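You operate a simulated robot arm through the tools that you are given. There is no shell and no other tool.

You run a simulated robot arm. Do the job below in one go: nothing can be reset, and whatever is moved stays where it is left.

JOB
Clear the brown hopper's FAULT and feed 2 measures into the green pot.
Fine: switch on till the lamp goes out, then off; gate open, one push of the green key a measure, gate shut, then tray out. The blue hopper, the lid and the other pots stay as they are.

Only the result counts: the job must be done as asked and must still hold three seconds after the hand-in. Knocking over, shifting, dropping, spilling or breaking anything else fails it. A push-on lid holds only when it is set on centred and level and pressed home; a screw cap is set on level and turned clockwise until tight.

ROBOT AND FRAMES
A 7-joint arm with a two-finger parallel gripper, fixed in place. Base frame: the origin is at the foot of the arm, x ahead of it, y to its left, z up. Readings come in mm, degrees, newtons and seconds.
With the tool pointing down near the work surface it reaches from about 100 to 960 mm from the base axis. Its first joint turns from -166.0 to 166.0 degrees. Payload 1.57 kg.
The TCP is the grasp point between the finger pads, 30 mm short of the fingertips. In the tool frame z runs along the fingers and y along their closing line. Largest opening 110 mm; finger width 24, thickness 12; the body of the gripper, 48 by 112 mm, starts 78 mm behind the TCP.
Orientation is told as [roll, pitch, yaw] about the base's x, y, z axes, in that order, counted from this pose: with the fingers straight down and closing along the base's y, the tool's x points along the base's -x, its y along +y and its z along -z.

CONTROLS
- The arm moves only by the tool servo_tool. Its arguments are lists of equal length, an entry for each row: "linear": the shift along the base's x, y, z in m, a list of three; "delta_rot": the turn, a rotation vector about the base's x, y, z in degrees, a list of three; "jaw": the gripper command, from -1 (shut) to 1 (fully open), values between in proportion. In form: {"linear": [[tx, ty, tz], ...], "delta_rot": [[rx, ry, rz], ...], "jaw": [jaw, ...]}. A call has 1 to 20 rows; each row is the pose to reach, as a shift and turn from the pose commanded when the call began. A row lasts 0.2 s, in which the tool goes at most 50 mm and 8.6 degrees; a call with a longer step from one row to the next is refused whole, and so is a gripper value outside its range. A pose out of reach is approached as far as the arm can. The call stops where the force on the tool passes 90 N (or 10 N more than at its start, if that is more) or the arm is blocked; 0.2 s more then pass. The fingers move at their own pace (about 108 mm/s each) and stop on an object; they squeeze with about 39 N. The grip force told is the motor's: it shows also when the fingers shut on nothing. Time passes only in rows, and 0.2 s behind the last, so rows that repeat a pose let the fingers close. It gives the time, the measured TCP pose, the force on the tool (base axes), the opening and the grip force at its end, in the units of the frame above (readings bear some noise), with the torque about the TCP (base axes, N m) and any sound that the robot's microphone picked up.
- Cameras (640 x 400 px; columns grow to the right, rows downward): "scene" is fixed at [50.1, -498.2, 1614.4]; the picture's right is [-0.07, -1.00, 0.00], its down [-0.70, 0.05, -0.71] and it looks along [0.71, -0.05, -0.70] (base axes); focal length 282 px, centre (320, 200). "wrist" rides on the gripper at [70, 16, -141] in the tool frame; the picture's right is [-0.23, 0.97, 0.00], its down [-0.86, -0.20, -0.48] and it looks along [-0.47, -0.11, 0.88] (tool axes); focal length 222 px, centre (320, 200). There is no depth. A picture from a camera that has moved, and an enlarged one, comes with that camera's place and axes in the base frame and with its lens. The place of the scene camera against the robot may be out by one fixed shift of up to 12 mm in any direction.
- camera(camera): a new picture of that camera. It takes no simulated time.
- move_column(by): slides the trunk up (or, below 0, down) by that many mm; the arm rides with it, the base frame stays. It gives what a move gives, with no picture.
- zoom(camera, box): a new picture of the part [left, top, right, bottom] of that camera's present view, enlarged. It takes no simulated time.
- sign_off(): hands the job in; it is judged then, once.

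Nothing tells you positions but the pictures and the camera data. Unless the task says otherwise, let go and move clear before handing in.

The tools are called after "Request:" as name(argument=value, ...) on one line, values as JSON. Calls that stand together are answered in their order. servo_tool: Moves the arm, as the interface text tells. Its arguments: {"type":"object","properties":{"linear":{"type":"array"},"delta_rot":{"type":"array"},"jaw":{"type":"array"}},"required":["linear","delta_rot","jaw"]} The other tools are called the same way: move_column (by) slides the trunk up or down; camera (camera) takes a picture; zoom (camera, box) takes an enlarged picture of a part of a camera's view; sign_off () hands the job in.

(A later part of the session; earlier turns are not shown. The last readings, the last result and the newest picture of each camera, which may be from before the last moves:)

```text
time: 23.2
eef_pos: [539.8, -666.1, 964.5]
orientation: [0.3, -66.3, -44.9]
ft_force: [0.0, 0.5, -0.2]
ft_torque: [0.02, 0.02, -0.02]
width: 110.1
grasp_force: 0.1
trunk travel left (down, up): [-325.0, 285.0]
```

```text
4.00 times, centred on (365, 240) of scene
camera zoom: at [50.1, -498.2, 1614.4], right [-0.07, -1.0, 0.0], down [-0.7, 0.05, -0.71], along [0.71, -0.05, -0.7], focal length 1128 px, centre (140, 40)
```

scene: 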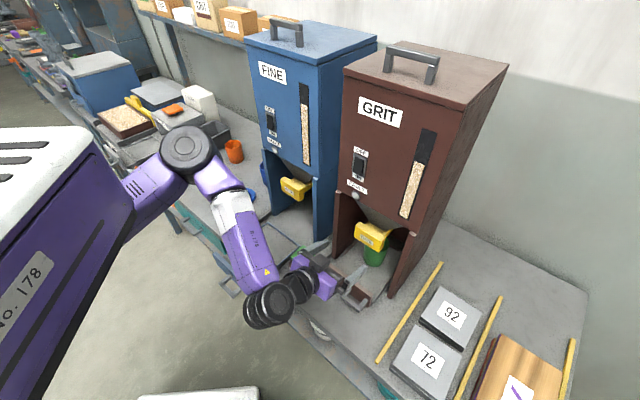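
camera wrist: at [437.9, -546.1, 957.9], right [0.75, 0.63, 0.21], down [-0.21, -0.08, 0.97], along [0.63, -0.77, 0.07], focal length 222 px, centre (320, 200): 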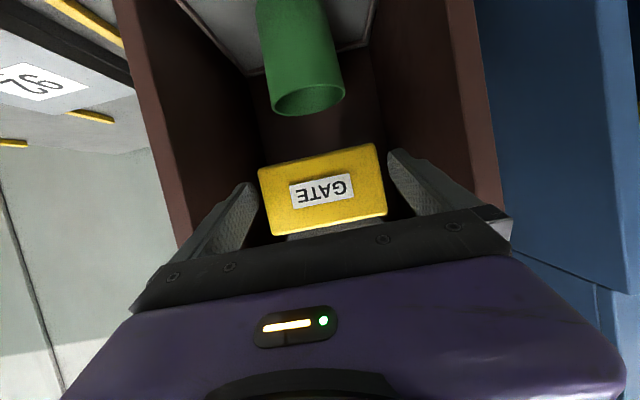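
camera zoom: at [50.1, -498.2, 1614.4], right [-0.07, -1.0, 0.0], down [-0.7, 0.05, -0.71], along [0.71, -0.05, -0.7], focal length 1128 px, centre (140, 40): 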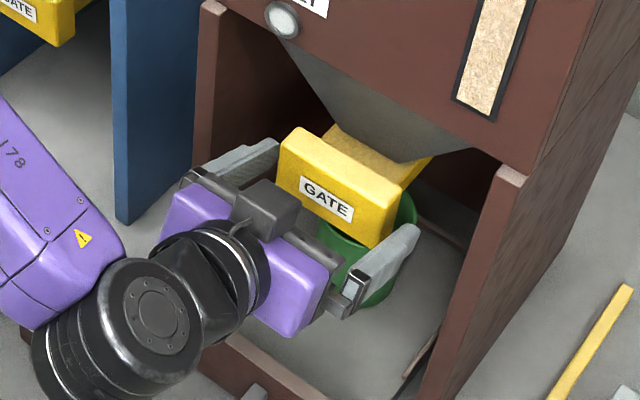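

Fingers straddle the handle with clearance on both sides. Closing.

Request:
servo_tool(linear=[[0, 0, 0], [0, 0, 0], [0, 0, 0]], delta_rot=[[0, 0, 0], [0, 0, 0], [0, 0, 0]], jaw=[0.6, -1, -1])

Request:
camera(camera="wrist")

Request:
zoom(camera="scene", box=[320, 190, 410, 290])

```text
time: 24.0
eef_pos: [538.2, -665.5, 964.4]
orientation: [0.3, -66.3, -44.9]
ft_force: [3.8, 4.1, 0.3]
ft_torque: [-0.33, 0.36, -0.98]
width: 91.7
grasp_force: 44.6
trunk travel left (down, up): [-325.0, 285.0]
```

```text
taken
camera wrist: at [437.9, -545.9, 957.8], right [0.75, 0.63, 0.21], down [-0.21, -0.08, 0.97], along [0.63, -0.77, 0.07], focal length 222 px, centre (320, 200)
```

wrist: 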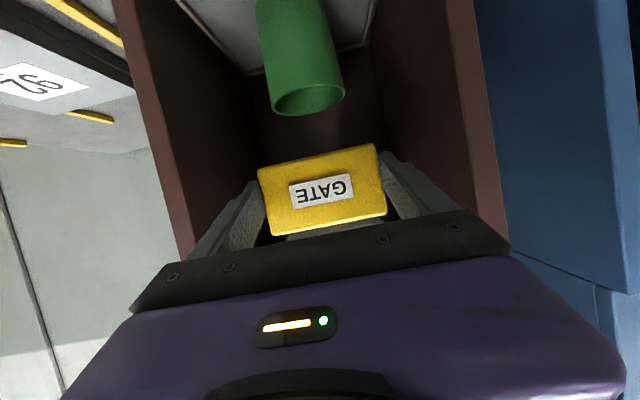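

```text
4.00 times, centred on (365, 240) of scene
camera zoom: at [50.1, -498.2, 1614.4], right [-0.07, -1.0, 0.0], down [-0.7, 0.05, -0.71], along [0.71, -0.05, -0.7], focal length 1128 px, centre (140, 40)
```

zoom: 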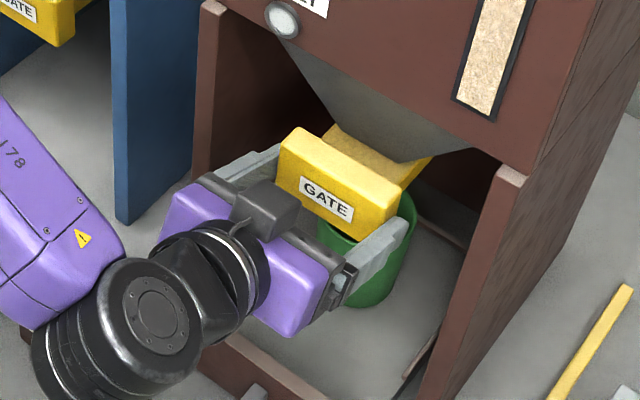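

Gripped at 91.7 mm. I'll pull straight out slowly along the panel normal.

Request:
servo_tool(linear=[[-0.0028, 0.0028, 0], [-0.0057, 0.0057, 0], [-0.0085, 0.0085, 0], [-0.0113, 0.0113, 0], [-0.0141, 0.0141, 0], [-0.017, 0.017, 0], [-0.0198, 0.0198, 0], [-0.0212, 0.0212, 0]], delta_rot=[[0, 0, 0], [0, 0, 0], [0, 0, 0], [0, 0, 0], [0, 0, 0], [0, 0, 0], [0, 0, 0], [0, 0, 0]], jaw=[-1, -1, -1, -1, -1, -1, -1, -1])

Request:
camera(camera="wrist")

Request:
zoom(camera="scene", box=[320, 190, 410, 290])

```text
time: 25.8
eef_pos: [516.1, -644.2, 965.1]
orientation: [0.1, -66.3, -44.8]
ft_force: [-0.6, -1.8, -3.2]
ft_torque: [-1.34, -0.4, -0.08]
width: 91.6
grasp_force: 45.4
trunk travel left (down, up): [-325.0, 285.0]
```

```text
taken
camera wrist: at [415.7, -523.3, 957.8], right [0.75, 0.63, 0.21], down [-0.21, -0.08, 0.98], along [0.63, -0.77, 0.07], focal length 222 px, centre (320, 200)
```

wrist: 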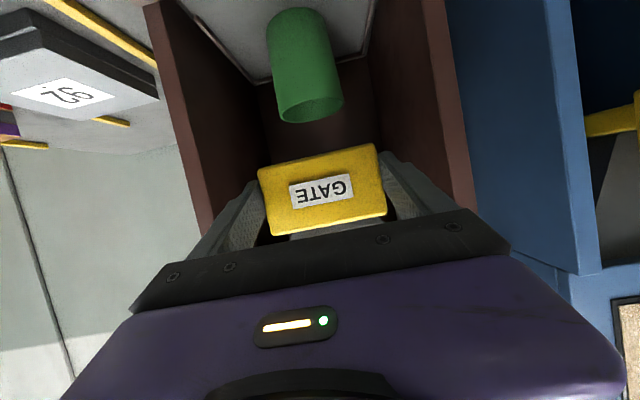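

```text
4.00 times, centred on (365, 240) of scene
camera zoom: at [50.1, -498.2, 1614.4], right [-0.07, -1.0, 0.0], down [-0.7, 0.05, -0.71], along [0.71, -0.05, -0.7], focal length 1128 px, centre (140, 40)
```

zoom: 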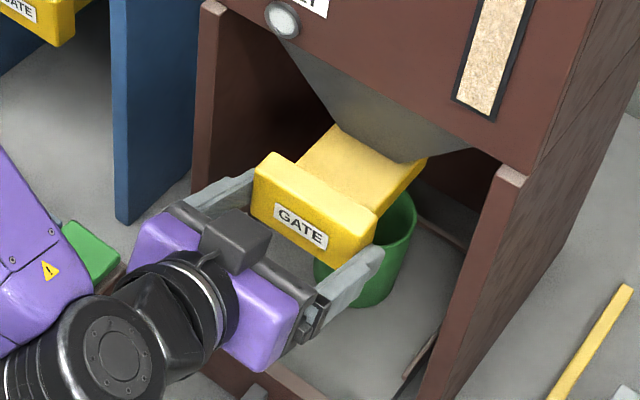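

The gate slides easily with 30 mm so far. Continuing to pull and watching for the end stop.

Request:
servo_tool(linear=[[-0.0028, 0.0028, 0], [-0.0057, 0.0057, 0], [-0.0085, 0.0085, 0], [-0.0113, 0.0113, 0], [-0.0141, 0.0141, 0], [-0.017, 0.017, 0], [-0.0198, 0.0198, 0], [-0.0212, 0.0212, 0]], delta_rot=[[0, 0, 0], [0, 0, 0], [0, 0, 0], [0, 0, 0], [0, 0, 0], [0, 0, 0], [0, 0, 0], [0, 0, 0]], jaw=[-1, -1, -1, -1, -1, -1, -1, -1])

Request:
camera(camera="wrist")

Request:
zoom(camera="scene", box=[320, 190, 410, 290])

```text
time: 27.6
eef_pos: [496.9, -624.2, 965.0]
orientation: [-0.1, -66.5, -44.7]
ft_force: [15.4, -42.2, -2.3]
ft_torque: [-0.36, -0.16, -0.17]
width: 91.7
grasp_force: 45.4
trunk travel left (down, up): [-325.0, 285.0]
```

```text
taken
camera wrist: at [396.1, -504.1, 957.5], right [0.75, 0.63, 0.21], down [-0.21, -0.07, 0.97], along [0.63, -0.77, 0.08], focal length 222 px, centre (320, 200)
```

wrist: 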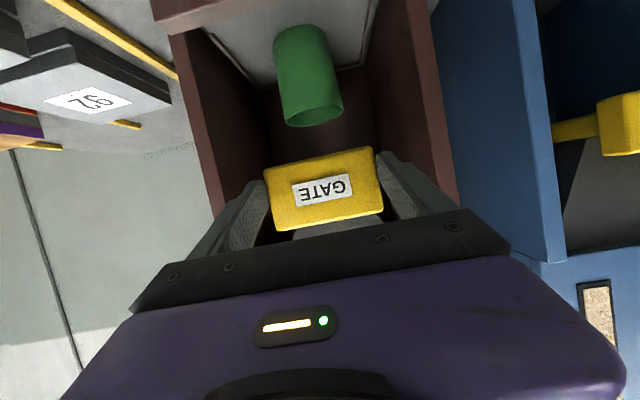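

```text
4.00 times, centred on (365, 240) of scene
camera zoom: at [50.1, -498.2, 1614.4], right [-0.07, -1.0, 0.0], down [-0.7, 0.05, -0.71], along [0.71, -0.05, -0.7], focal length 1128 px, centre (140, 40)
```

zoom: 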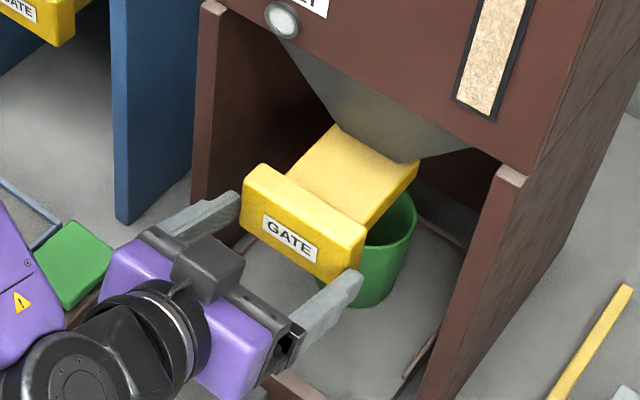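

The gate hit its stop after about 45 mm (the fingers started to slip at 45 N), so it is fully out. I'll release and back away.

Request:
servo_tool(linear=[[0, 0, 0], [0, 0, 0], [-0.0212, 0.0212, 0], [-0.0495, 0.0495, 0.01], [-0.0778, 0.0778, 0.04], [-0.106, 0.106, 0.07]], delta_rot=[[0, 0, 0], [0, 0, 0], [0, 0, 0], [0, 0, 0], [0, 0, 0], [0, 0, 0]], jaw=[1, 1, 1, 1, 1, 1])

Request:
camera(camera="wrist")

Request:
camera(camera="scene")

Request:
zoom(camera="scene", box=[320, 190, 410, 290])

```text
time: 29.0
eef_pos: [389.6, -518.0, 1033.5]
orientation: [0.5, -66.3, -44.9]
ft_force: [-0.4, -0.8, 0.2]
ft_torque: [0.02, 0.0, 0.01]
width: 110.1
grasp_force: 0.1
trunk travel left (down, up): [-325.0, 285.0]
```

```text
taken
camera wrist: at [288.3, -396.8, 1026.6], right [0.75, 0.63, 0.21], down [-0.21, -0.08, 0.97], along [0.63, -0.77, 0.07], focal length 222 px, centre (320, 200)
```

wrist: 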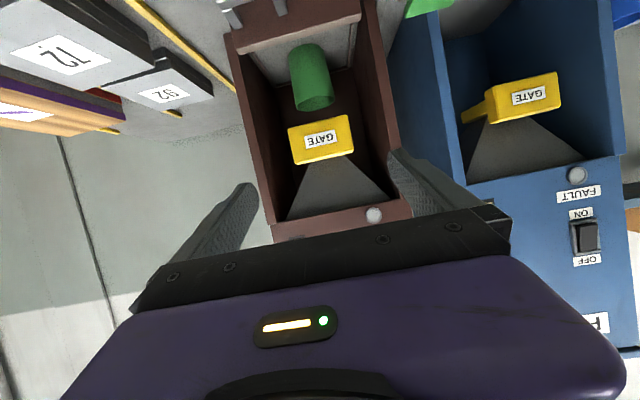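

```text
taken
```

scene: 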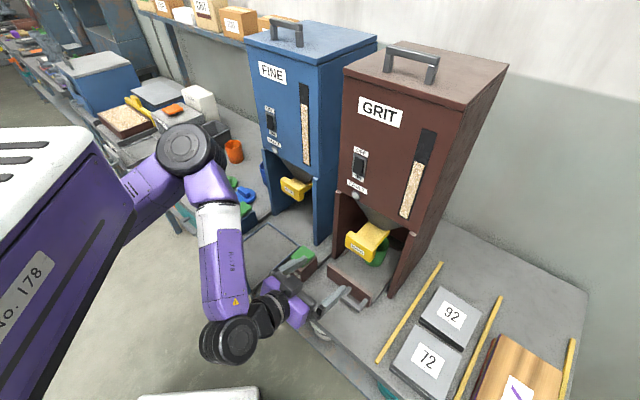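

```text
4.00 times, centred on (365, 240) of scene
camera zoom: at [50.1, -498.2, 1614.4], right [-0.07, -1.0, 0.0], down [-0.7, 0.05, -0.71], along [0.71, -0.05, -0.7], focal length 1128 px, centre (140, 40)
```

zoom: 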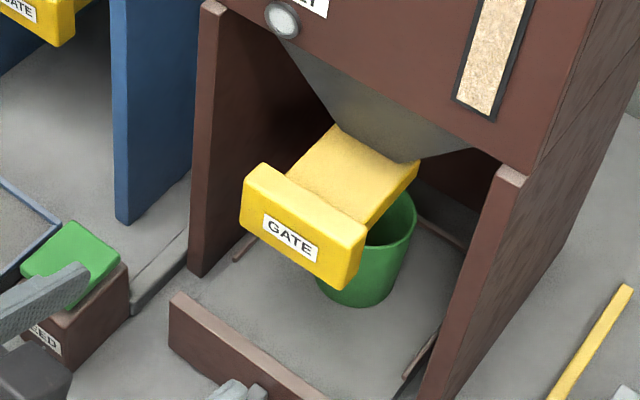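

The gate stays open. Next is the FEED key on the brown box (about (577, -478, 842)); I'll bring the tool upright above it, still high, and close the fingers.

Request:
servo_tool(linear=[[0.0, 0.0, 0.0], [0.025, 0.005, 0.0], [0.055, 0.012, 0.0], [0.085, 0.018, 0.0], [0.115, 0.025, 0.0], [0.14, 0.03, 0.0], [0.165, 0.035, 0.0], [0.175, 0.038, 0.0], [0.175, 0.04, 0.0]], delta_rot=[[5.2, 5.2, 0], [10.4, 10.4, 0], [15.6, 15.65, 0], [20.8, 20.87, 0], [26.0, 26.1, 0], [31.2, 31.3, 0], [36.4, 36.5, 0], [41.6, 41.7, 0], [46.8, 46.96, 0]], jaw=[1, 0, -1, -1, -1, -1, -1, -1, -1])

Request:
camera(camera="wrist")

Request:
camera(camera="scene")

```text
time: 31.0
eef_pos: [564.3, -474.2, 1033.3]
orientation: [0.1, 0.0, -44.9]
ft_force: [0.4, 0.7, 0.5]
ft_torque: [-0.03, 0.0, 0.02]
width: 0.1
grasp_force: 21.5
trunk travel left (down, up): [-325.0, 285.0]
```

```text
taken
camera wrist: at [526.8, -416.0, 1176.1], right [0.85, 0.53, 0.0], down [0.46, -0.75, 0.48], along [0.25, -0.4, -0.88], focal length 222 px, centre (320, 200)
```

wrist: 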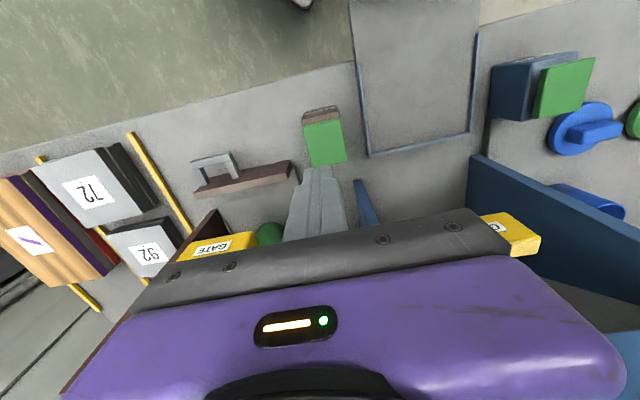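

```text
taken
```

scene: 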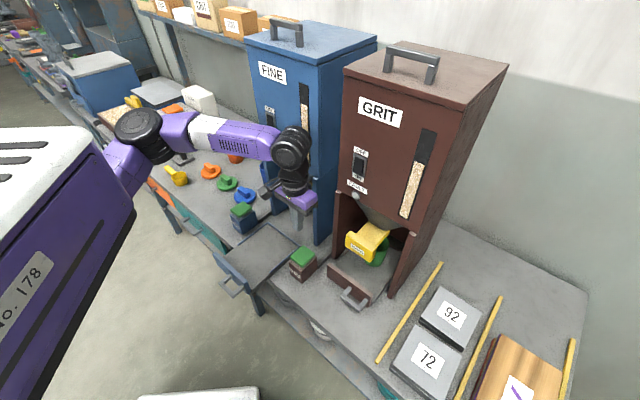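

Nothing is in the way. I'll lower to about 25 mm above the green key and check alignment.

Request:
servo_tool(linear=[[0.006, -0.004, -0.03], [0.0127, -0.0085, -0.065], [0.0127, -0.0085, -0.1], [0.0127, -0.0085, -0.128]], delta_rot=[[0, 0, 0], [0, 0, 0], [0, 0, 0], [0, 0, 0]], jaw=[-1, -1, -1, -1])

Request:
camera(camera="wrist")

Request:
zoom(camera="scene", box=[240, 190, 400, 310])

```text
time: 32.0
eef_pos: [576.6, -484.7, 907.4]
orientation: [0.3, 0.0, -44.8]
ft_force: [-0.2, -0.3, -0.3]
ft_torque: [0.02, 0.01, -0.02]
width: 0.0
grasp_force: 21.2
trunk travel left (down, up): [-325.0, 285.0]
```

```text
taken
camera wrist: at [537.9, -425.3, 1048.7], right [0.85, 0.53, 0.0], down [0.46, -0.75, 0.48], along [0.26, -0.4, -0.88], focal length 222 px, centre (320, 200)
```

wrist: 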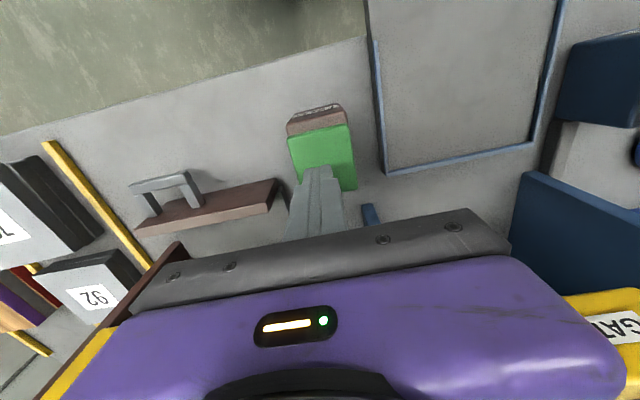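

```text
3.33 times, centred on (320, 250) of scene
camera zoom: at [50.1, -498.2, 1614.4], right [-0.07, -1.0, 0.0], down [-0.7, 0.05, -0.71], along [0.71, -0.05, -0.7], focal length 940 px, centre (320, 33)
```

zoom: 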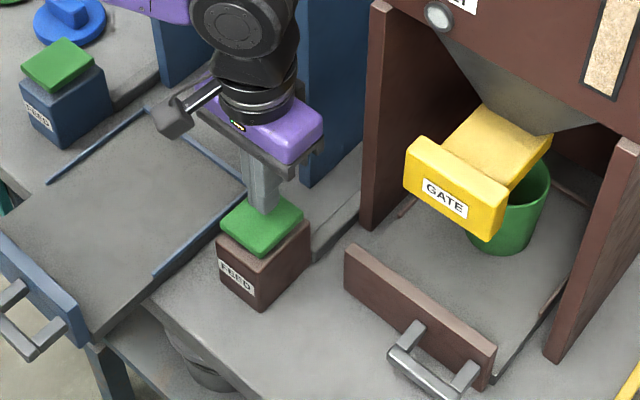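

The tips sit over the key's middle. I'll go down in small steps and feel for contact.

Request:
servo_tool(linear=[[0, 0, -0.004], [0, 0, -0.008], [0, 0, -0.011], [0, 0, -0.014], [0, 0, -0.017], [0, 0, -0.019]], delta_rot=[[0, 0, 0], [0, 0, 0], [0, 0, 0], [0, 0, 0], [0, 0, 0], [0, 0, 0]], jaw=[-1, -1, -1, -1, -1, -1])

Request:
zoom(camera="scene", box=[270, 210, 340, 290])

Request:
zoom(camera="wrist", box=[260, 90, 400, 240])

```text
time: 33.4
eef_pos: [576.9, -485.6, 886.7]
orientation: [0.2, -0.1, -44.9]
ft_force: [0.6, 0.5, -0.5]
ft_torque: [0.02, -0.03, 0.0]
width: 0.1
grasp_force: 21.7
trunk travel left (down, up): [-325.0, 285.0]
```

```text
5.00 times, centred on (305, 250) of scene
camera zoom: at [50.1, -498.2, 1614.4], right [-0.07, -1.0, 0.0], down [-0.7, 0.05, -0.71], along [0.71, -0.05, -0.7], focal length 1410 px, centre (395, -50)
```

zoom: 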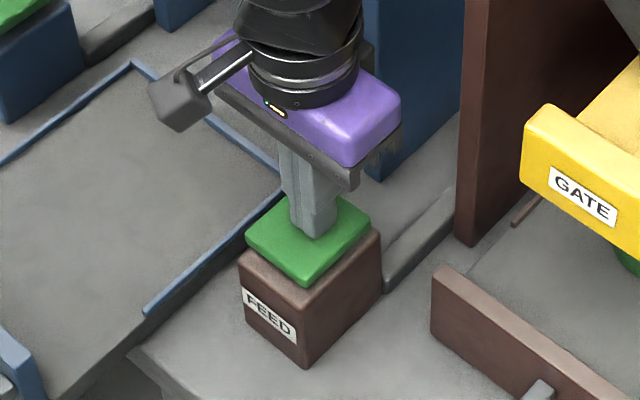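

```text
2.67 times, centred on (330, 165) of wrist
camera zoom: at [538.8, -426.3, 1028.9], right [0.85, 0.53, 0.0], down [0.46, -0.75, 0.48], along [0.26, -0.4, -0.88], focal length 592 px, centre (293, 293)
```

zoom: 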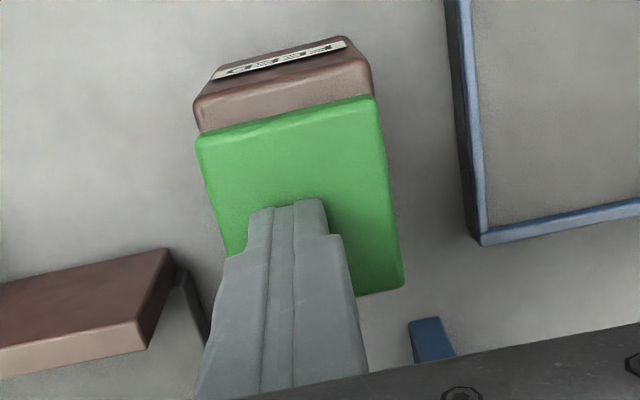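

Request:
servo_tool(linear=[[0, 0, -0.002], [0, 0, -0.004], [0, 0, -0.006], [0, 0, -0.008]], delta_rot=[[0, 0, 0], [0, 0, 0], [0, 0, 0], [0, 0, 0]], jaw=[-1, -1, -1, -1])

Request:
zoom(camera="scene", box=[270, 210, 340, 290])

```text
time: 34.4
eef_pos: [578.3, -485.7, 879.2]
orientation: [0.2, 0.0, -44.9]
ft_force: [0.1, 2.0, 1.5]
ft_torque: [0.04, 0.07, 0.0]
width: 0.0
grasp_force: 21.3
trunk travel left (down, up): [-325.0, 285.0]
```

```text
5.00 times, centred on (305, 250) of scene
camera zoom: at [50.1, -498.2, 1614.4], right [-0.07, -1.0, 0.0], down [-0.7, 0.05, -0.71], along [0.71, -0.05, -0.7], focal length 1410 px, centre (395, -50)
```

zoom: 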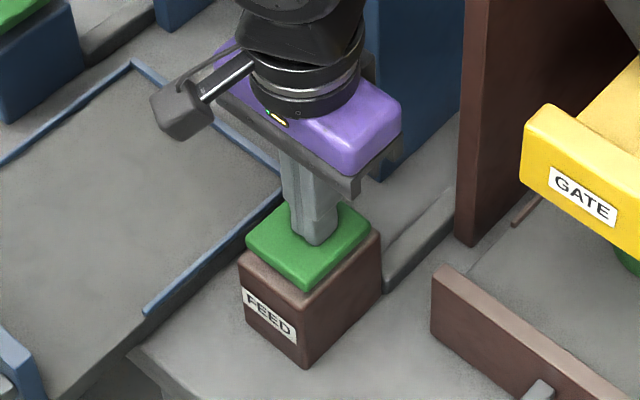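

Light contact (key top ≈ z 850). Pressing on in small steps.

Request:
servo_tool(linear=[[0, 0, -0.002], [0, 0, -0.004], [0, 0, -0.006]], delta_rot=[[0, 0, 0], [0, 0, 0], [0, 0, 0]], jaw=[-1, -1, -1])

Request:
zoom(camera="scene", box=[270, 180, 430, 310])

```text
time: 35.2
eef_pos: [577.8, -485.6, 873.2]
orientation: [0.2, -0.1, -45.0]
ft_force: [-0.6, -1.1, 9.4]
ft_torque: [-0.03, 0.04, -0.06]
width: 0.0
grasp_force: 21.5
trunk travel left (down, up): [-325.0, 285.0]
heard: click
```

```text
3.08 times, centred on (350, 245) of scene
camera zoom: at [50.1, -498.2, 1614.4], right [-0.07, -1.0, 0.0], down [-0.7, 0.05, -0.71], along [0.71, -0.05, -0.7], focal length 868 px, centre (228, 62)
```

zoom: 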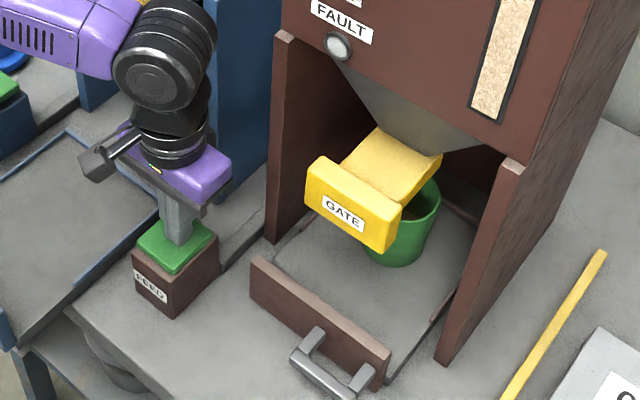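

A click was heard: one push. I'll lift off now and see what falls into the pot.

Request:
servo_tool(linear=[[0, 0, 0.01], [0, 0, 0.03], [0, 0, 0.03], [0, 0, 0.03], [0, 0, 0.03]], delta_rot=[[0, 0, 0], [0, 0, 0], [0, 0, 0], [0, 0, 0], [0, 0, 0]], jaw=[-1, -1, -1, -1, -1])

Request:
zoom(camera="scene", box=[270, 180, 430, 310])

Request:
zoom(camera="scene", box=[360, 210, 400, 270])

```text
time: 36.4
eef_pos: [578.0, -484.4, 903.2]
orientation: [0.2, 0.0, -44.8]
ft_force: [-0.3, -1.0, -0.1]
ft_torque: [-0.04, 0.0, 0.0]
width: 0.1
grasp_force: 21.0
trunk travel left (down, up): [-325.0, 285.0]
```

```text
3.08 times, centred on (350, 245) of scene
camera zoom: at [50.1, -498.2, 1614.4], right [-0.07, -1.0, 0.0], down [-0.7, 0.05, -0.71], along [0.71, -0.05, -0.7], focal length 868 px, centre (228, 62)
```

zoom: 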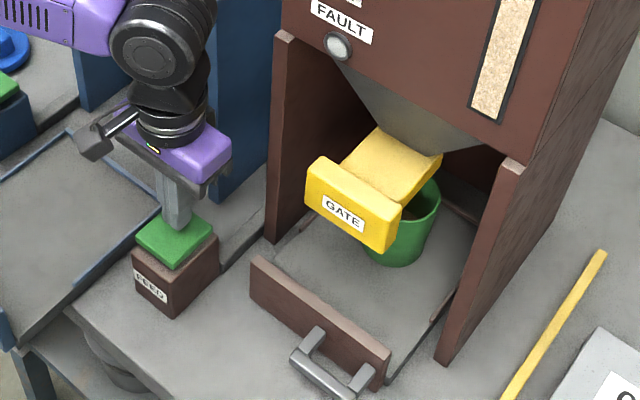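

```text
6.67 times, centred on (380, 240) of scene
camera zoom: at [50.1, -498.2, 1614.4], right [-0.07, -1.0, 0.0], down [-0.7, 0.05, -0.71], along [0.71, -0.05, -0.7], focal length 1880 px, centre (-80, -67)
```

zoom: 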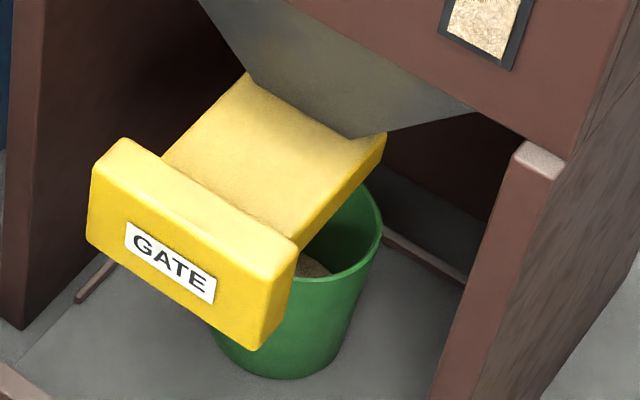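

Grit has landed in the pot. I'll wait a second to see that the flow has ended before the second push.

Request:
servo_tool(linear=[[0, 0, 0], [0, 0, 0], [0, 0, 0], [0, 0, 0], [0, 0, 0]], delta_rot=[[0, 0, 0], [0, 0, 0], [0, 0, 0], [0, 0, 0], [0, 0, 0]], jaw=[-1, -1, -1, -1, -1])

Request:
zoom(camera="scene", box=[360, 210, 400, 270])

Request:
zoom(camera="scene", box=[270, 210, 340, 290])

```text
time: 37.6
eef_pos: [577.6, -484.0, 901.6]
orientation: [0.2, -0.1, -44.9]
ft_force: [-0.3, 0.6, 0.1]
ft_torque: [0.0, 0.0, -0.01]
width: 0.2
grasp_force: 20.8
trunk travel left (down, up): [-325.0, 285.0]
```

```text
6.67 times, centred on (380, 240) of scene
camera zoom: at [50.1, -498.2, 1614.4], right [-0.07, -1.0, 0.0], down [-0.7, 0.05, -0.71], along [0.71, -0.05, -0.7], focal length 1880 px, centre (-80, -67)
```

zoom: 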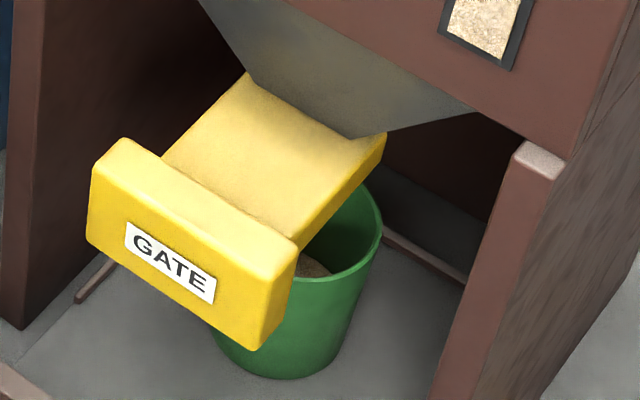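

```text
5.00 times, centred on (305, 250) of scene
camera zoom: at [50.1, -498.2, 1614.4], right [-0.07, -1.0, 0.0], down [-0.7, 0.05, -0.71], along [0.71, -0.05, -0.7], focal length 1410 px, centre (395, -50)
```

zoom: 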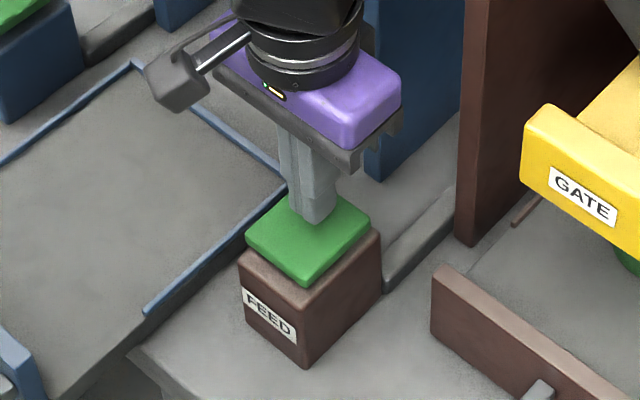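

Key is back up and the pot is steady. Second push now.

Request:
servo_tool(linear=[[0, 0, -0.015], [0, 0, -0.022], [0, 0, -0.024], [0, 0, -0.026], [0, 0, -0.028], [0, 0, -0.03]], delta_rot=[[0, 0, 0], [0, 0, 0], [0, 0, 0], [0, 0, 0], [0, 0, 0], [0, 0, 0]], jaw=[-1, -1, -1, -1, -1, -1])

```text
time: 39.0
eef_pos: [578.6, -485.4, 873.7]
orientation: [0.3, -0.1, -44.8]
ft_force: [4.0, 3.0, 11.3]
ft_torque: [0.1, -0.05, -0.04]
width: 0.1
grasp_force: 21.0
trunk travel left (down, up): [-325.0, 285.0]
heard: click
```

The second click was heard. I'll lift off and check the pot.

Request:
servo_tool(linear=[[0, 0, 0.01], [0, 0, 0.04], [0, 0, 0.08], [0, 0, 0.11], [0, 0, 0.11], [0, 0, 0.11]], delta_rot=[[0, 0, 0], [0, 0, 0], [0, 0, 0], [0, 0, 0], [0, 0, 0], [0, 0, 0]], jaw=[-1, -1, -1, -1, -1, -1])

Request:
zoom(camera="scene", box=[360, 210, 400, 270])

Request:
camera(camera="scene")

```text
time: 40.4
eef_pos: [579.0, -485.4, 983.2]
orientation: [0.3, 0.0, -45.0]
ft_force: [-0.4, 0.5, -0.3]
ft_torque: [0.02, 0.0, -0.02]
width: 0.0
grasp_force: 20.8
trunk travel left (down, up): [-325.0, 285.0]
```

```text
6.67 times, centred on (380, 240) of scene
camera zoom: at [50.1, -498.2, 1614.4], right [-0.07, -1.0, 0.0], down [-0.7, 0.05, -0.71], along [0.71, -0.05, -0.7], focal length 1880 px, centre (-80, -67)
```

zoom: 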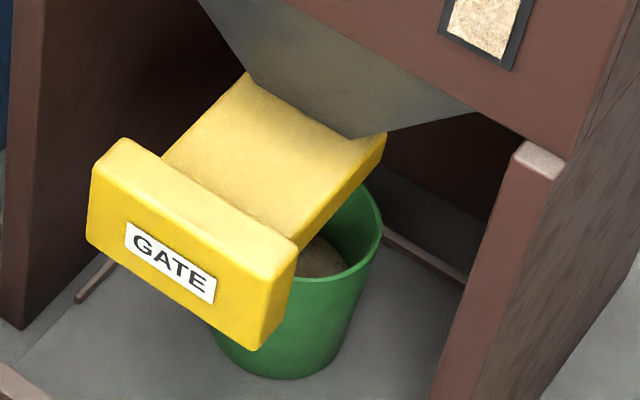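

```text
taken
```

scene: 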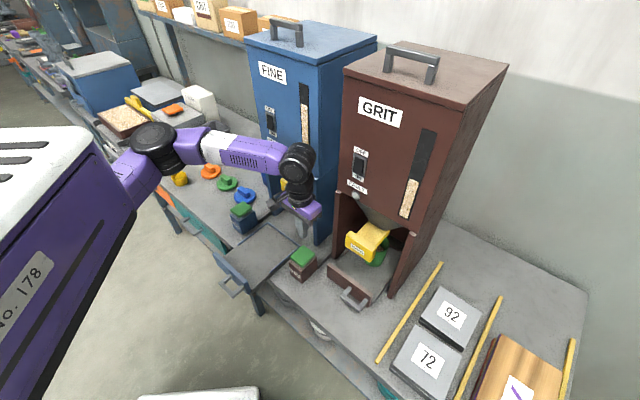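

Two measures are in the pot and the window level has dropped. Next I'll shut the gate: tilt the tool back to near horizontal in front of the handle with fingers closed, then push it in.

Request:
servo_tool(linear=[[-0.025, 0.0, 0.0], [-0.045, -0.015, 0.0], [-0.06, -0.03, 0.0], [-0.075, -0.045, 0.0], [-0.09, -0.06, 0.0], [-0.105, -0.075, 0.0], [-0.118, -0.087, -0.004], [-0.1272, -0.0951, -0.008]], delta_rot=[[-5.86, -5.86, 0], [-11.72, -11.72, 0], [-17.58, -17.58, 0], [-23.44, -23.44, 0], [-29.3, -29.3, 0], [-35.16, -35.16, 0], [-41.02, -41.02, 0], [-46.9, -46.9, 0]], jaw=[-1, -1, -1, -1, -1, -1, -1, -1])

Request:
camera(camera="wrist")

Request:
zoom(camera="scene", box=[300, 170, 420, 310])

```text
time: 42.2
eef_pos: [448.8, -580.5, 975.2]
orientation: [-0.1, -66.5, -44.6]
ft_force: [-0.7, 0.9, 1.0]
ft_torque: [0.02, 0.02, -0.02]
width: 0.1
grasp_force: 21.1
trunk travel left (down, up): [-325.0, 285.0]
```

```text
taken
camera wrist: at [349.0, -460.8, 967.8], right [0.75, 0.63, 0.21], down [-0.21, -0.07, 0.98], along [0.63, -0.77, 0.08], focal length 222 px, centre (320, 200)
```

wrist: 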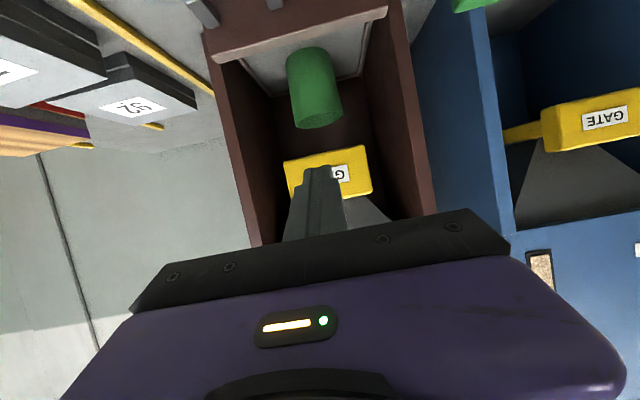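

```text
2.86 times, centred on (360, 240) of scene
camera zoom: at [50.1, -498.2, 1614.4], right [-0.07, -1.0, 0.0], down [-0.7, 0.05, -0.71], along [0.71, -0.05, -0.7], focal length 806 px, centre (206, 86)
```

zoom: 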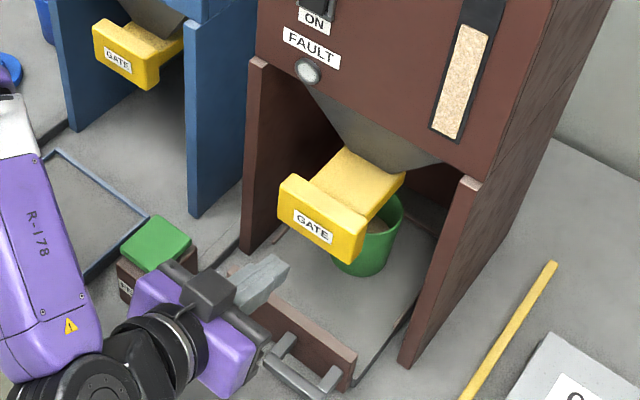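

Request:
servo_tool(linear=[[0.0116, -0.0096, -0.006], [0.0222, -0.0202, -0.011], [0.0328, -0.0308, -0.011]], delta_rot=[[0, 0, 0], [0, 0, 0], [0, 0, 0]], jaw=[-1, -1, -1])

Request:
zoom(camera="scene", box=[320, 190, 410, 290])

Request:
zoom(camera="wrist", box=[240, 80, 400, 240])

```text
time: 43.0
eef_pos: [482.0, -612.5, 963.1]
orientation: [0.1, -66.4, -44.7]
ft_force: [-0.1, -0.2, 0.1]
ft_torque: [-0.02, 0.03, -0.02]
width: 0.0
grasp_force: 22.0
trunk travel left (down, up): [-325.0, 285.0]
```

```text
4.00 times, centred on (365, 240) of scene
camera zoom: at [50.1, -498.2, 1614.4], right [-0.07, -1.0, 0.0], down [-0.7, 0.05, -0.71], along [0.71, -0.05, -0.7], focal length 1128 px, centre (140, 40)
```

zoom: 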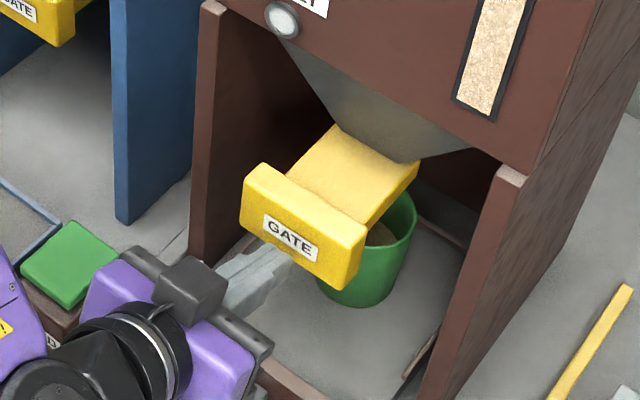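

```text
2.50 times, centred on (320, 160) of wrist
camera zoom: at [382.3, -491.4, 956.6], right [0.75, 0.63, 0.21], down [-0.21, -0.07, 0.98], along [0.63, -0.77, 0.07], focal length 555 px, centre (320, 300)
```

zoom: 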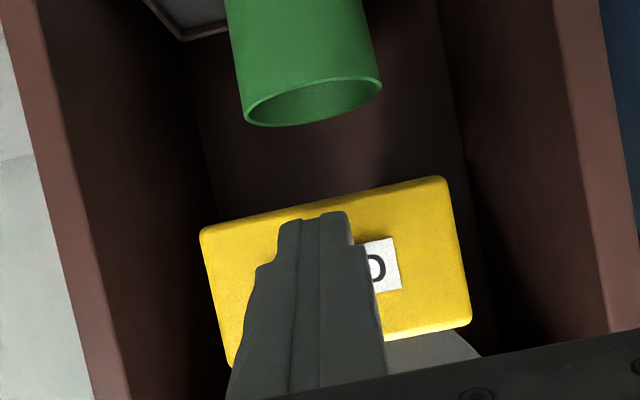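

Request:
zoom(camera="scene", box=[335, 225, 375, 275])

Request:
zoom(camera="wrist", box=[280, 140, 360, 220])

```text
8.00 times, centred on (355, 250) of scene
camera zoom: at [50.1, -498.2, 1614.4], right [-0.07, -1.0, 0.0], down [-0.7, 0.05, -0.71], along [0.71, -0.05, -0.7], focal length 2256 px, centre (40, -200)
```

zoom: 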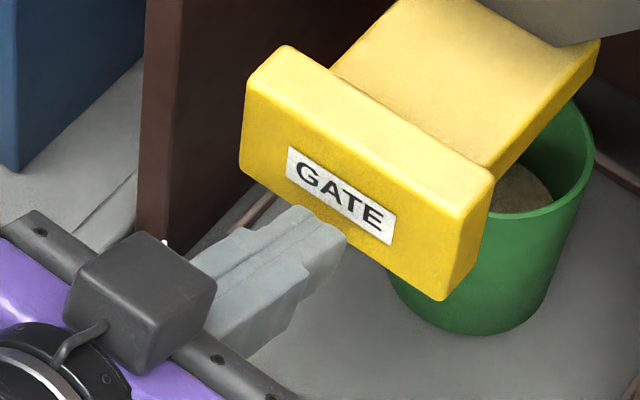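

```text
5.00 times, centred on (320, 180) of wrist
camera zoom: at [382.3, -491.4, 956.6], right [0.75, 0.63, 0.21], down [-0.21, -0.07, 0.98], along [0.63, -0.77, 0.07], focal length 1111 px, centre (320, 300)
```

zoom: 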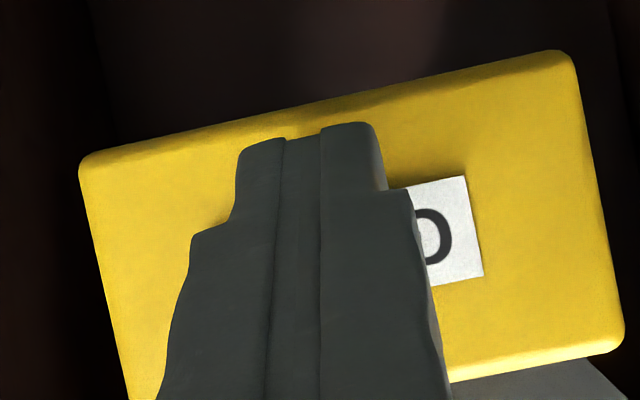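

The tip is in front of the handle, a bit low; I'll raise 6 mm and push straight in along the panel normal in small steps.

Request:
servo_tool(linear=[[0, 0, 0.006], [0.0028, -0.0028, 0.006], [0.0057, -0.0057, 0.006], [0.0085, -0.0085, 0.006], [0.0113, -0.0113, 0.006], [0.0141, -0.0141, 0.006], [0.017, -0.017, 0.006], [0.0198, -0.0198, 0.006], [0.0226, -0.0226, 0.006], [0.0255, -0.0255, 0.006], [0.0283, -0.0283, 0.006], [0.0311, -0.0311, 0.006]], delta_rot=[[0, 0, 0], [0, 0, 0], [0, 0, 0], [0, 0, 0], [0, 0, 0], [0, 0, 0], [0, 0, 0], [0, 0, 0], [0, 0, 0], [0, 0, 0], [0, 0, 0], [0, 0, 0]], jaw=[-1, -1, -1, -1, -1, -1, -1, -1, -1, -1, -1, -1])

Request:
zoom(camera="scene", box=[320, 190, 410, 290])

```text
time: 45.6
eef_pos: [515.4, -643.3, 969.6]
orientation: [0.1, -66.4, -44.7]
ft_force: [-1.2, 1.2, -0.6]
ft_torque: [0.04, 0.08, 0.02]
width: 0.0
grasp_force: 21.3
trunk travel left (down, up): [-325.0, 285.0]
```

```text
4.00 times, centred on (365, 240) of scene
camera zoom: at [50.1, -498.2, 1614.4], right [-0.07, -1.0, 0.0], down [-0.7, 0.05, -0.71], along [0.71, -0.05, -0.7], focal length 1128 px, centre (140, 40)
```

zoom: 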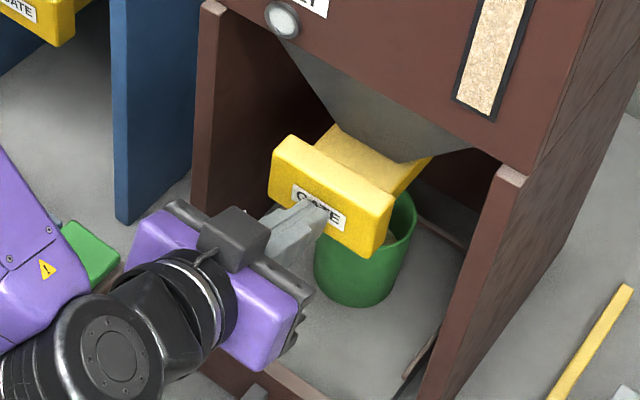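

Gate is nearly in, about 9 mm to go. I'll push on to the stop.

Request:
servo_tool(linear=[[0.0014, -0.0014, 0], [0.0028, -0.0028, 0], [0.0042, -0.0042, 0], [0.0057, -0.0057, 0], [0.0071, -0.0071, 0], [0.0085, -0.0085, 0], [0.0099, -0.0099, 0]], delta_rot=[[0, 0, 0], [0, 0, 0], [0, 0, 0], [0, 0, 0], [0, 0, 0], [0, 0, 0], [0, 0, 0]], jaw=[-1, -1, -1, -1, -1, -1, -1])

Request:
zoom(camera="scene", box=[320, 190, 410, 290])

```text
time: 47.2
eef_pos: [522.1, -650.0, 970.1]
orientation: [0.0, -66.3, -44.9]
ft_force: [-21.1, 39.6, 9.8]
ft_torque: [-0.19, -0.22, 0.39]
width: 0.1
grasp_force: 20.9
trunk travel left (down, up): [-325.0, 285.0]
```

```text
4.00 times, centred on (365, 240) of scene
camera zoom: at [50.1, -498.2, 1614.4], right [-0.07, -1.0, 0.0], down [-0.7, 0.05, -0.71], along [0.71, -0.05, -0.7], focal length 1128 px, centre (140, 40)
```

zoom: 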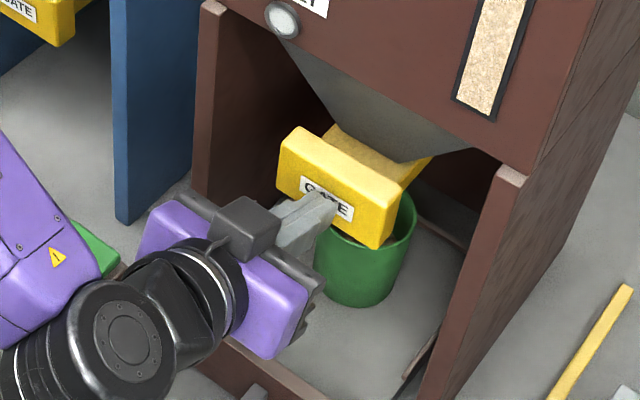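

The gate is back where it started (firm stop at about 45 N). I'll retract and bring the tool upright above the tray handle for a look.

Request:
servo_tool(linear=[[-0.0212, 0.0212, 0], [-0.0495, 0.0495, 0.0], [-0.0778, 0.0778, 0.0], [-0.106, 0.106, 0.01]], delta_rot=[[0, 0, 0], [0, 0, 0], [0, 0, 0], [0, 0, 0]], jaw=[-1, -1, -1, -1])

Request:
zoom(camera="scene", box=[320, 190, 410, 290])

Request:
camera(camera="wrist")

```text
time: 48.2
eef_pos: [418.4, -545.8, 978.5]
orientation: [0.0, -66.4, -44.7]
ft_force: [0.4, -0.8, -0.2]
ft_torque: [-0.01, 0.03, -0.03]
width: 0.0
grasp_force: 21.3
trunk travel left (down, up): [-325.0, 285.0]
```

```text
4.00 times, centred on (365, 240) of scene
camera zoom: at [50.1, -498.2, 1614.4], right [-0.07, -1.0, 0.0], down [-0.7, 0.05, -0.71], along [0.71, -0.05, -0.7], focal length 1128 px, centre (140, 40)
```

zoom: 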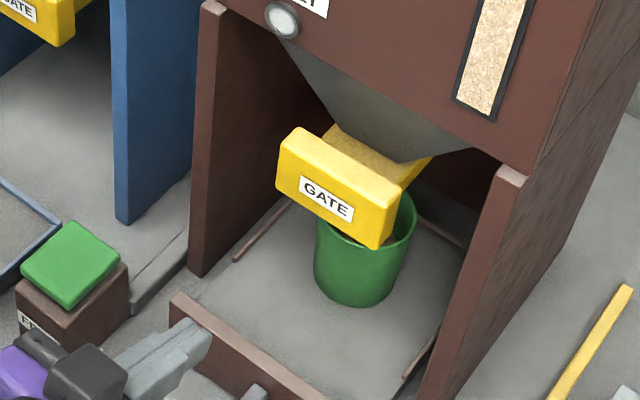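

```text
taken
camera wrist: at [317.0, -426.3, 971.7], right [0.75, 0.63, 0.21], down [-0.21, -0.07, 0.98], along [0.63, -0.77, 0.07], focal length 222 px, centre (320, 200)
```

wrist: 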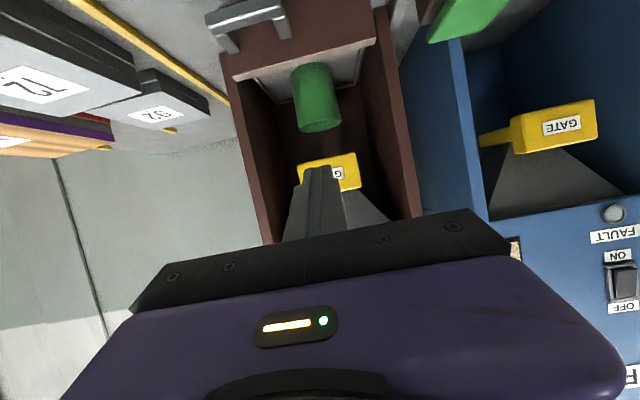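

Request:
servo_tool(linear=[[0, 0, 0.01], [0, 0, 0.02], [0, 0, 0.03], [0, 0, 0.04], [0, 0, 0.05], [0, 0, 0.05], [0, 0, 0.05], [0, 0, 0.05]], delta_rot=[[5.87, 5.87, 0], [11.74, 11.74, 0], [17.6, 17.6, 0], [23.5, 23.5, 0], [29.3, 29.3, 0], [35.2, 35.2, 0], [41.1, 41.1, 0], [46.95, 46.95, 0]], jaw=[-1, -1, -1, -1, -1, -1, -1, -1])

Request:
camera(camera="wrist")

Request:
camera(camera="scene")

```text
time: 50.0
eef_pos: [419.1, -545.4, 1031.3]
orientation: [0.1, 0.2, -44.9]
ft_force: [-0.5, 0.5, 0.0]
ft_torque: [0.01, -0.05, -0.01]
width: 0.1
grasp_force: 21.4
trunk travel left (down, up): [-325.0, 285.0]
```

```text
taken
camera wrist: at [379.7, -487.4, 1173.0], right [0.85, 0.53, 0.0], down [0.46, -0.75, 0.48], along [0.25, -0.4, -0.88], focal length 222 px, centre (320, 200)
```

wrist: 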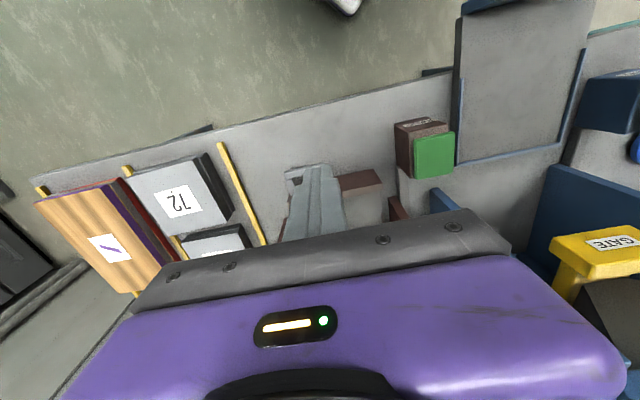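

```text
taken
```

scene: 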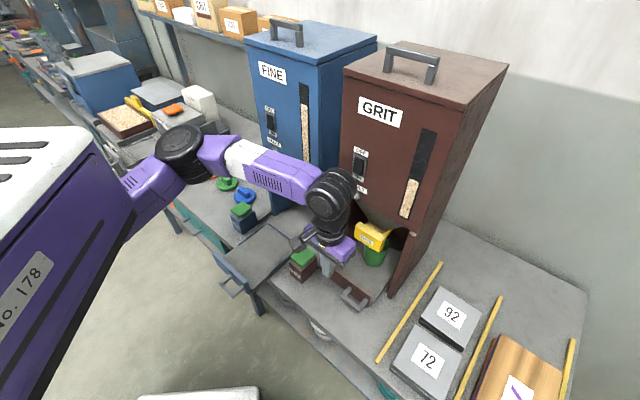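

The closed fingers hide the handle. I'll open them and back off a little to measure the handle.

Request:
servo_tool(linear=[[-0.02, 0.02, 0], [-0.0354, 0.0354, -0.03], [-0.0354, 0.0354, -0.06], [-0.0354, 0.0354, -0.06]], delta_rot=[[0, 0, 0], [0, 0, 0], [0, 0, 0], [0, 0, 0]], jaw=[1, 1, 1, 1])

Request:
camera(camera="wrist")

Request:
zoom(camera="wrist", box=[240, 120, 400, 240])

Request:
zoom(camera="scene", box=[310, 230, 410, 320])

```text
time: 51.0
eef_pos: [383.1, -510.9, 969.9]
orientation: [0.3, 0.0, -44.9]
ft_force: [-0.2, -0.2, 0.5]
ft_torque: [-0.02, 0.02, 0.01]
width: 109.9
grasp_force: 0.0
trunk travel left (down, up): [-325.0, 285.0]
```

```text
taken
camera wrist: at [343.4, -452.6, 1112.0], right [0.85, 0.53, 0.0], down [0.46, -0.75, 0.48], along [0.26, -0.4, -0.88], focal length 222 px, centre (320, 200)
```

wrist: 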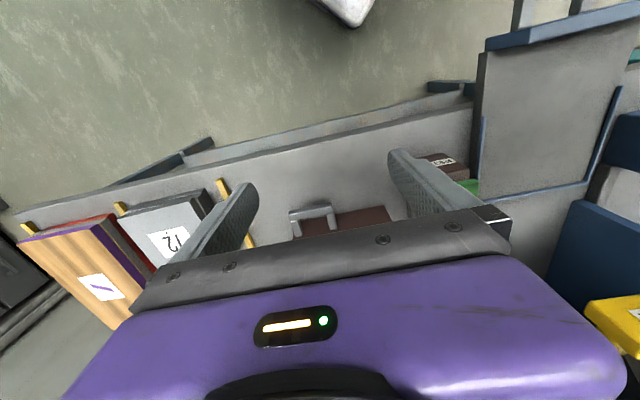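

```text
3.33 times, centred on (320, 180) of wrist
camera zoom: at [343.4, -452.6, 1112.0], right [0.85, 0.53, 0.0], down [0.46, -0.75, 0.48], along [0.26, -0.4, -0.88], focal length 740 px, centre (320, 267)
```

zoom: 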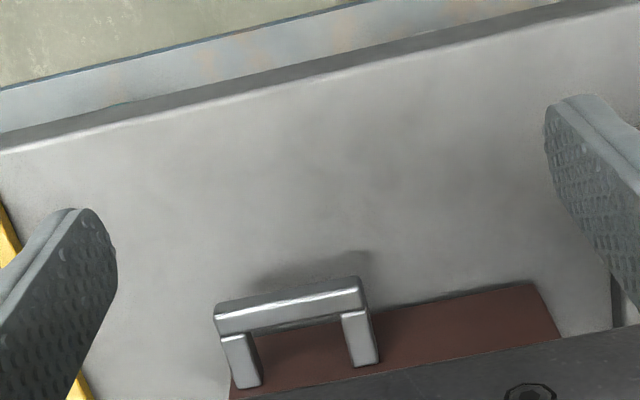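

```text
4.44 times, centred on (360, 275) of scene
camera zoom: at [50.1, -498.2, 1614.4], right [-0.07, -1.0, 0.0], down [-0.7, 0.05, -0.71], along [0.71, -0.05, -0.7], focal length 1253 px, centre (142, -133)
```

zoom: 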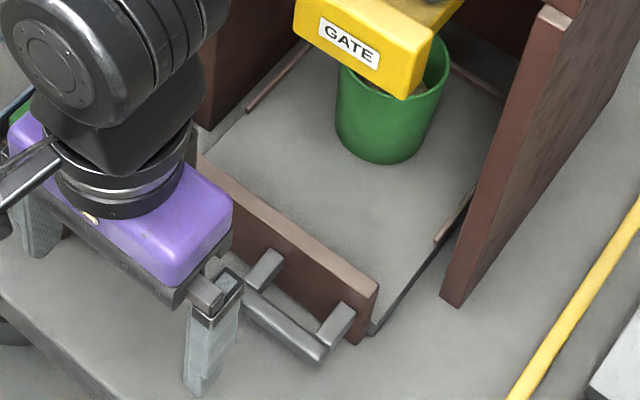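

The handle bar looks to be near (437, -631, 783), off to the -b side of the board, with about 30 mm between bar and board. I'll swing the tool 90° so the fingers close along the pull direction, with a narrow opening, above the bar.

Request:
servo_tool(linear=[[0.0, -0.005, 0], [0.005, -0.015, 0], [0.01, -0.025, 0], [0.015, -0.035, 0], [0.02, -0.048, 0], [0.025, -0.06, 0], [0.03, -0.072, 0], [0.035, -0.084, 0], [0.042, -0.096, 0], [0.048, -0.108, 0], [0.054, -0.12, 0]], delta_rot=[[0, 0, -8.2], [0, 0, -16.4], [0, 0, -24.6], [0, 0, -32.8], [0, 0, -41], [0, 0, -49.2], [0, 0, -57.4], [0, 0, -65.6], [0, 0, -73.8], [0, 0, -82], [0, 0, -90.1]], jaw=[-0.4, -0.4, -0.4, -0.4, -0.4, -0.4, -0.4, -0.4, -0.4, -0.4, -0.4])

Request:
camera(camera="wrist")

Request:
camera(camera="scene")

```text
time: 53.4
eef_pos: [421.2, -598.7, 970.4]
orientation: [0.2, 0.0, -113.3]
ft_force: [-0.1, -1.0, 0.1]
ft_torque: [-0.04, -0.03, 0.02]
width: 33.1
grasp_force: 0.1
out of reach, approached as far as the arm can: row 9, 10, 11
trunk travel left (down, up): [-325.0, 285.0]
```

```text
taken
camera wrist: at [462.3, -542.9, 1112.2], right [0.81, -0.59, 0.0], down [-0.52, -0.71, 0.48], along [-0.28, -0.39, -0.88], focal length 222 px, centre (320, 200)
```

wrist: 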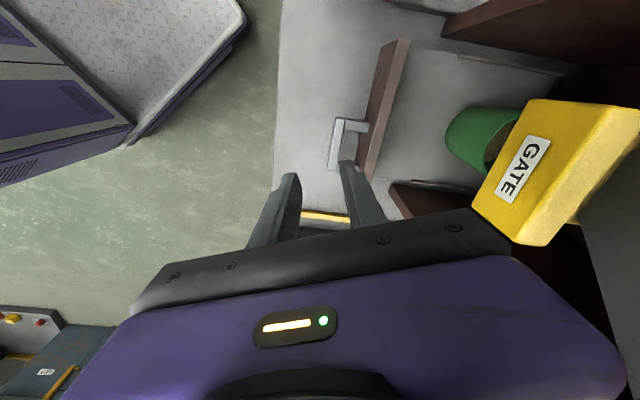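

```text
taken
```

scene: 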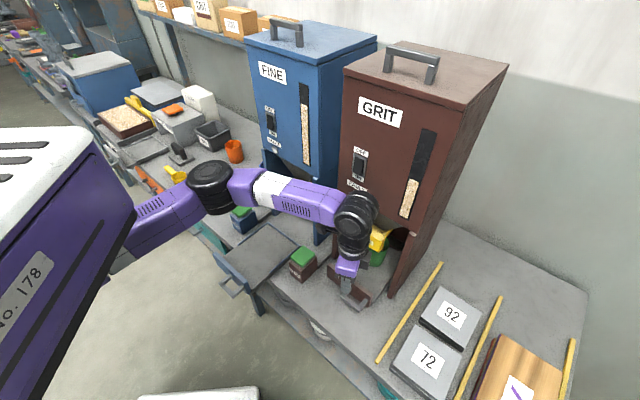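

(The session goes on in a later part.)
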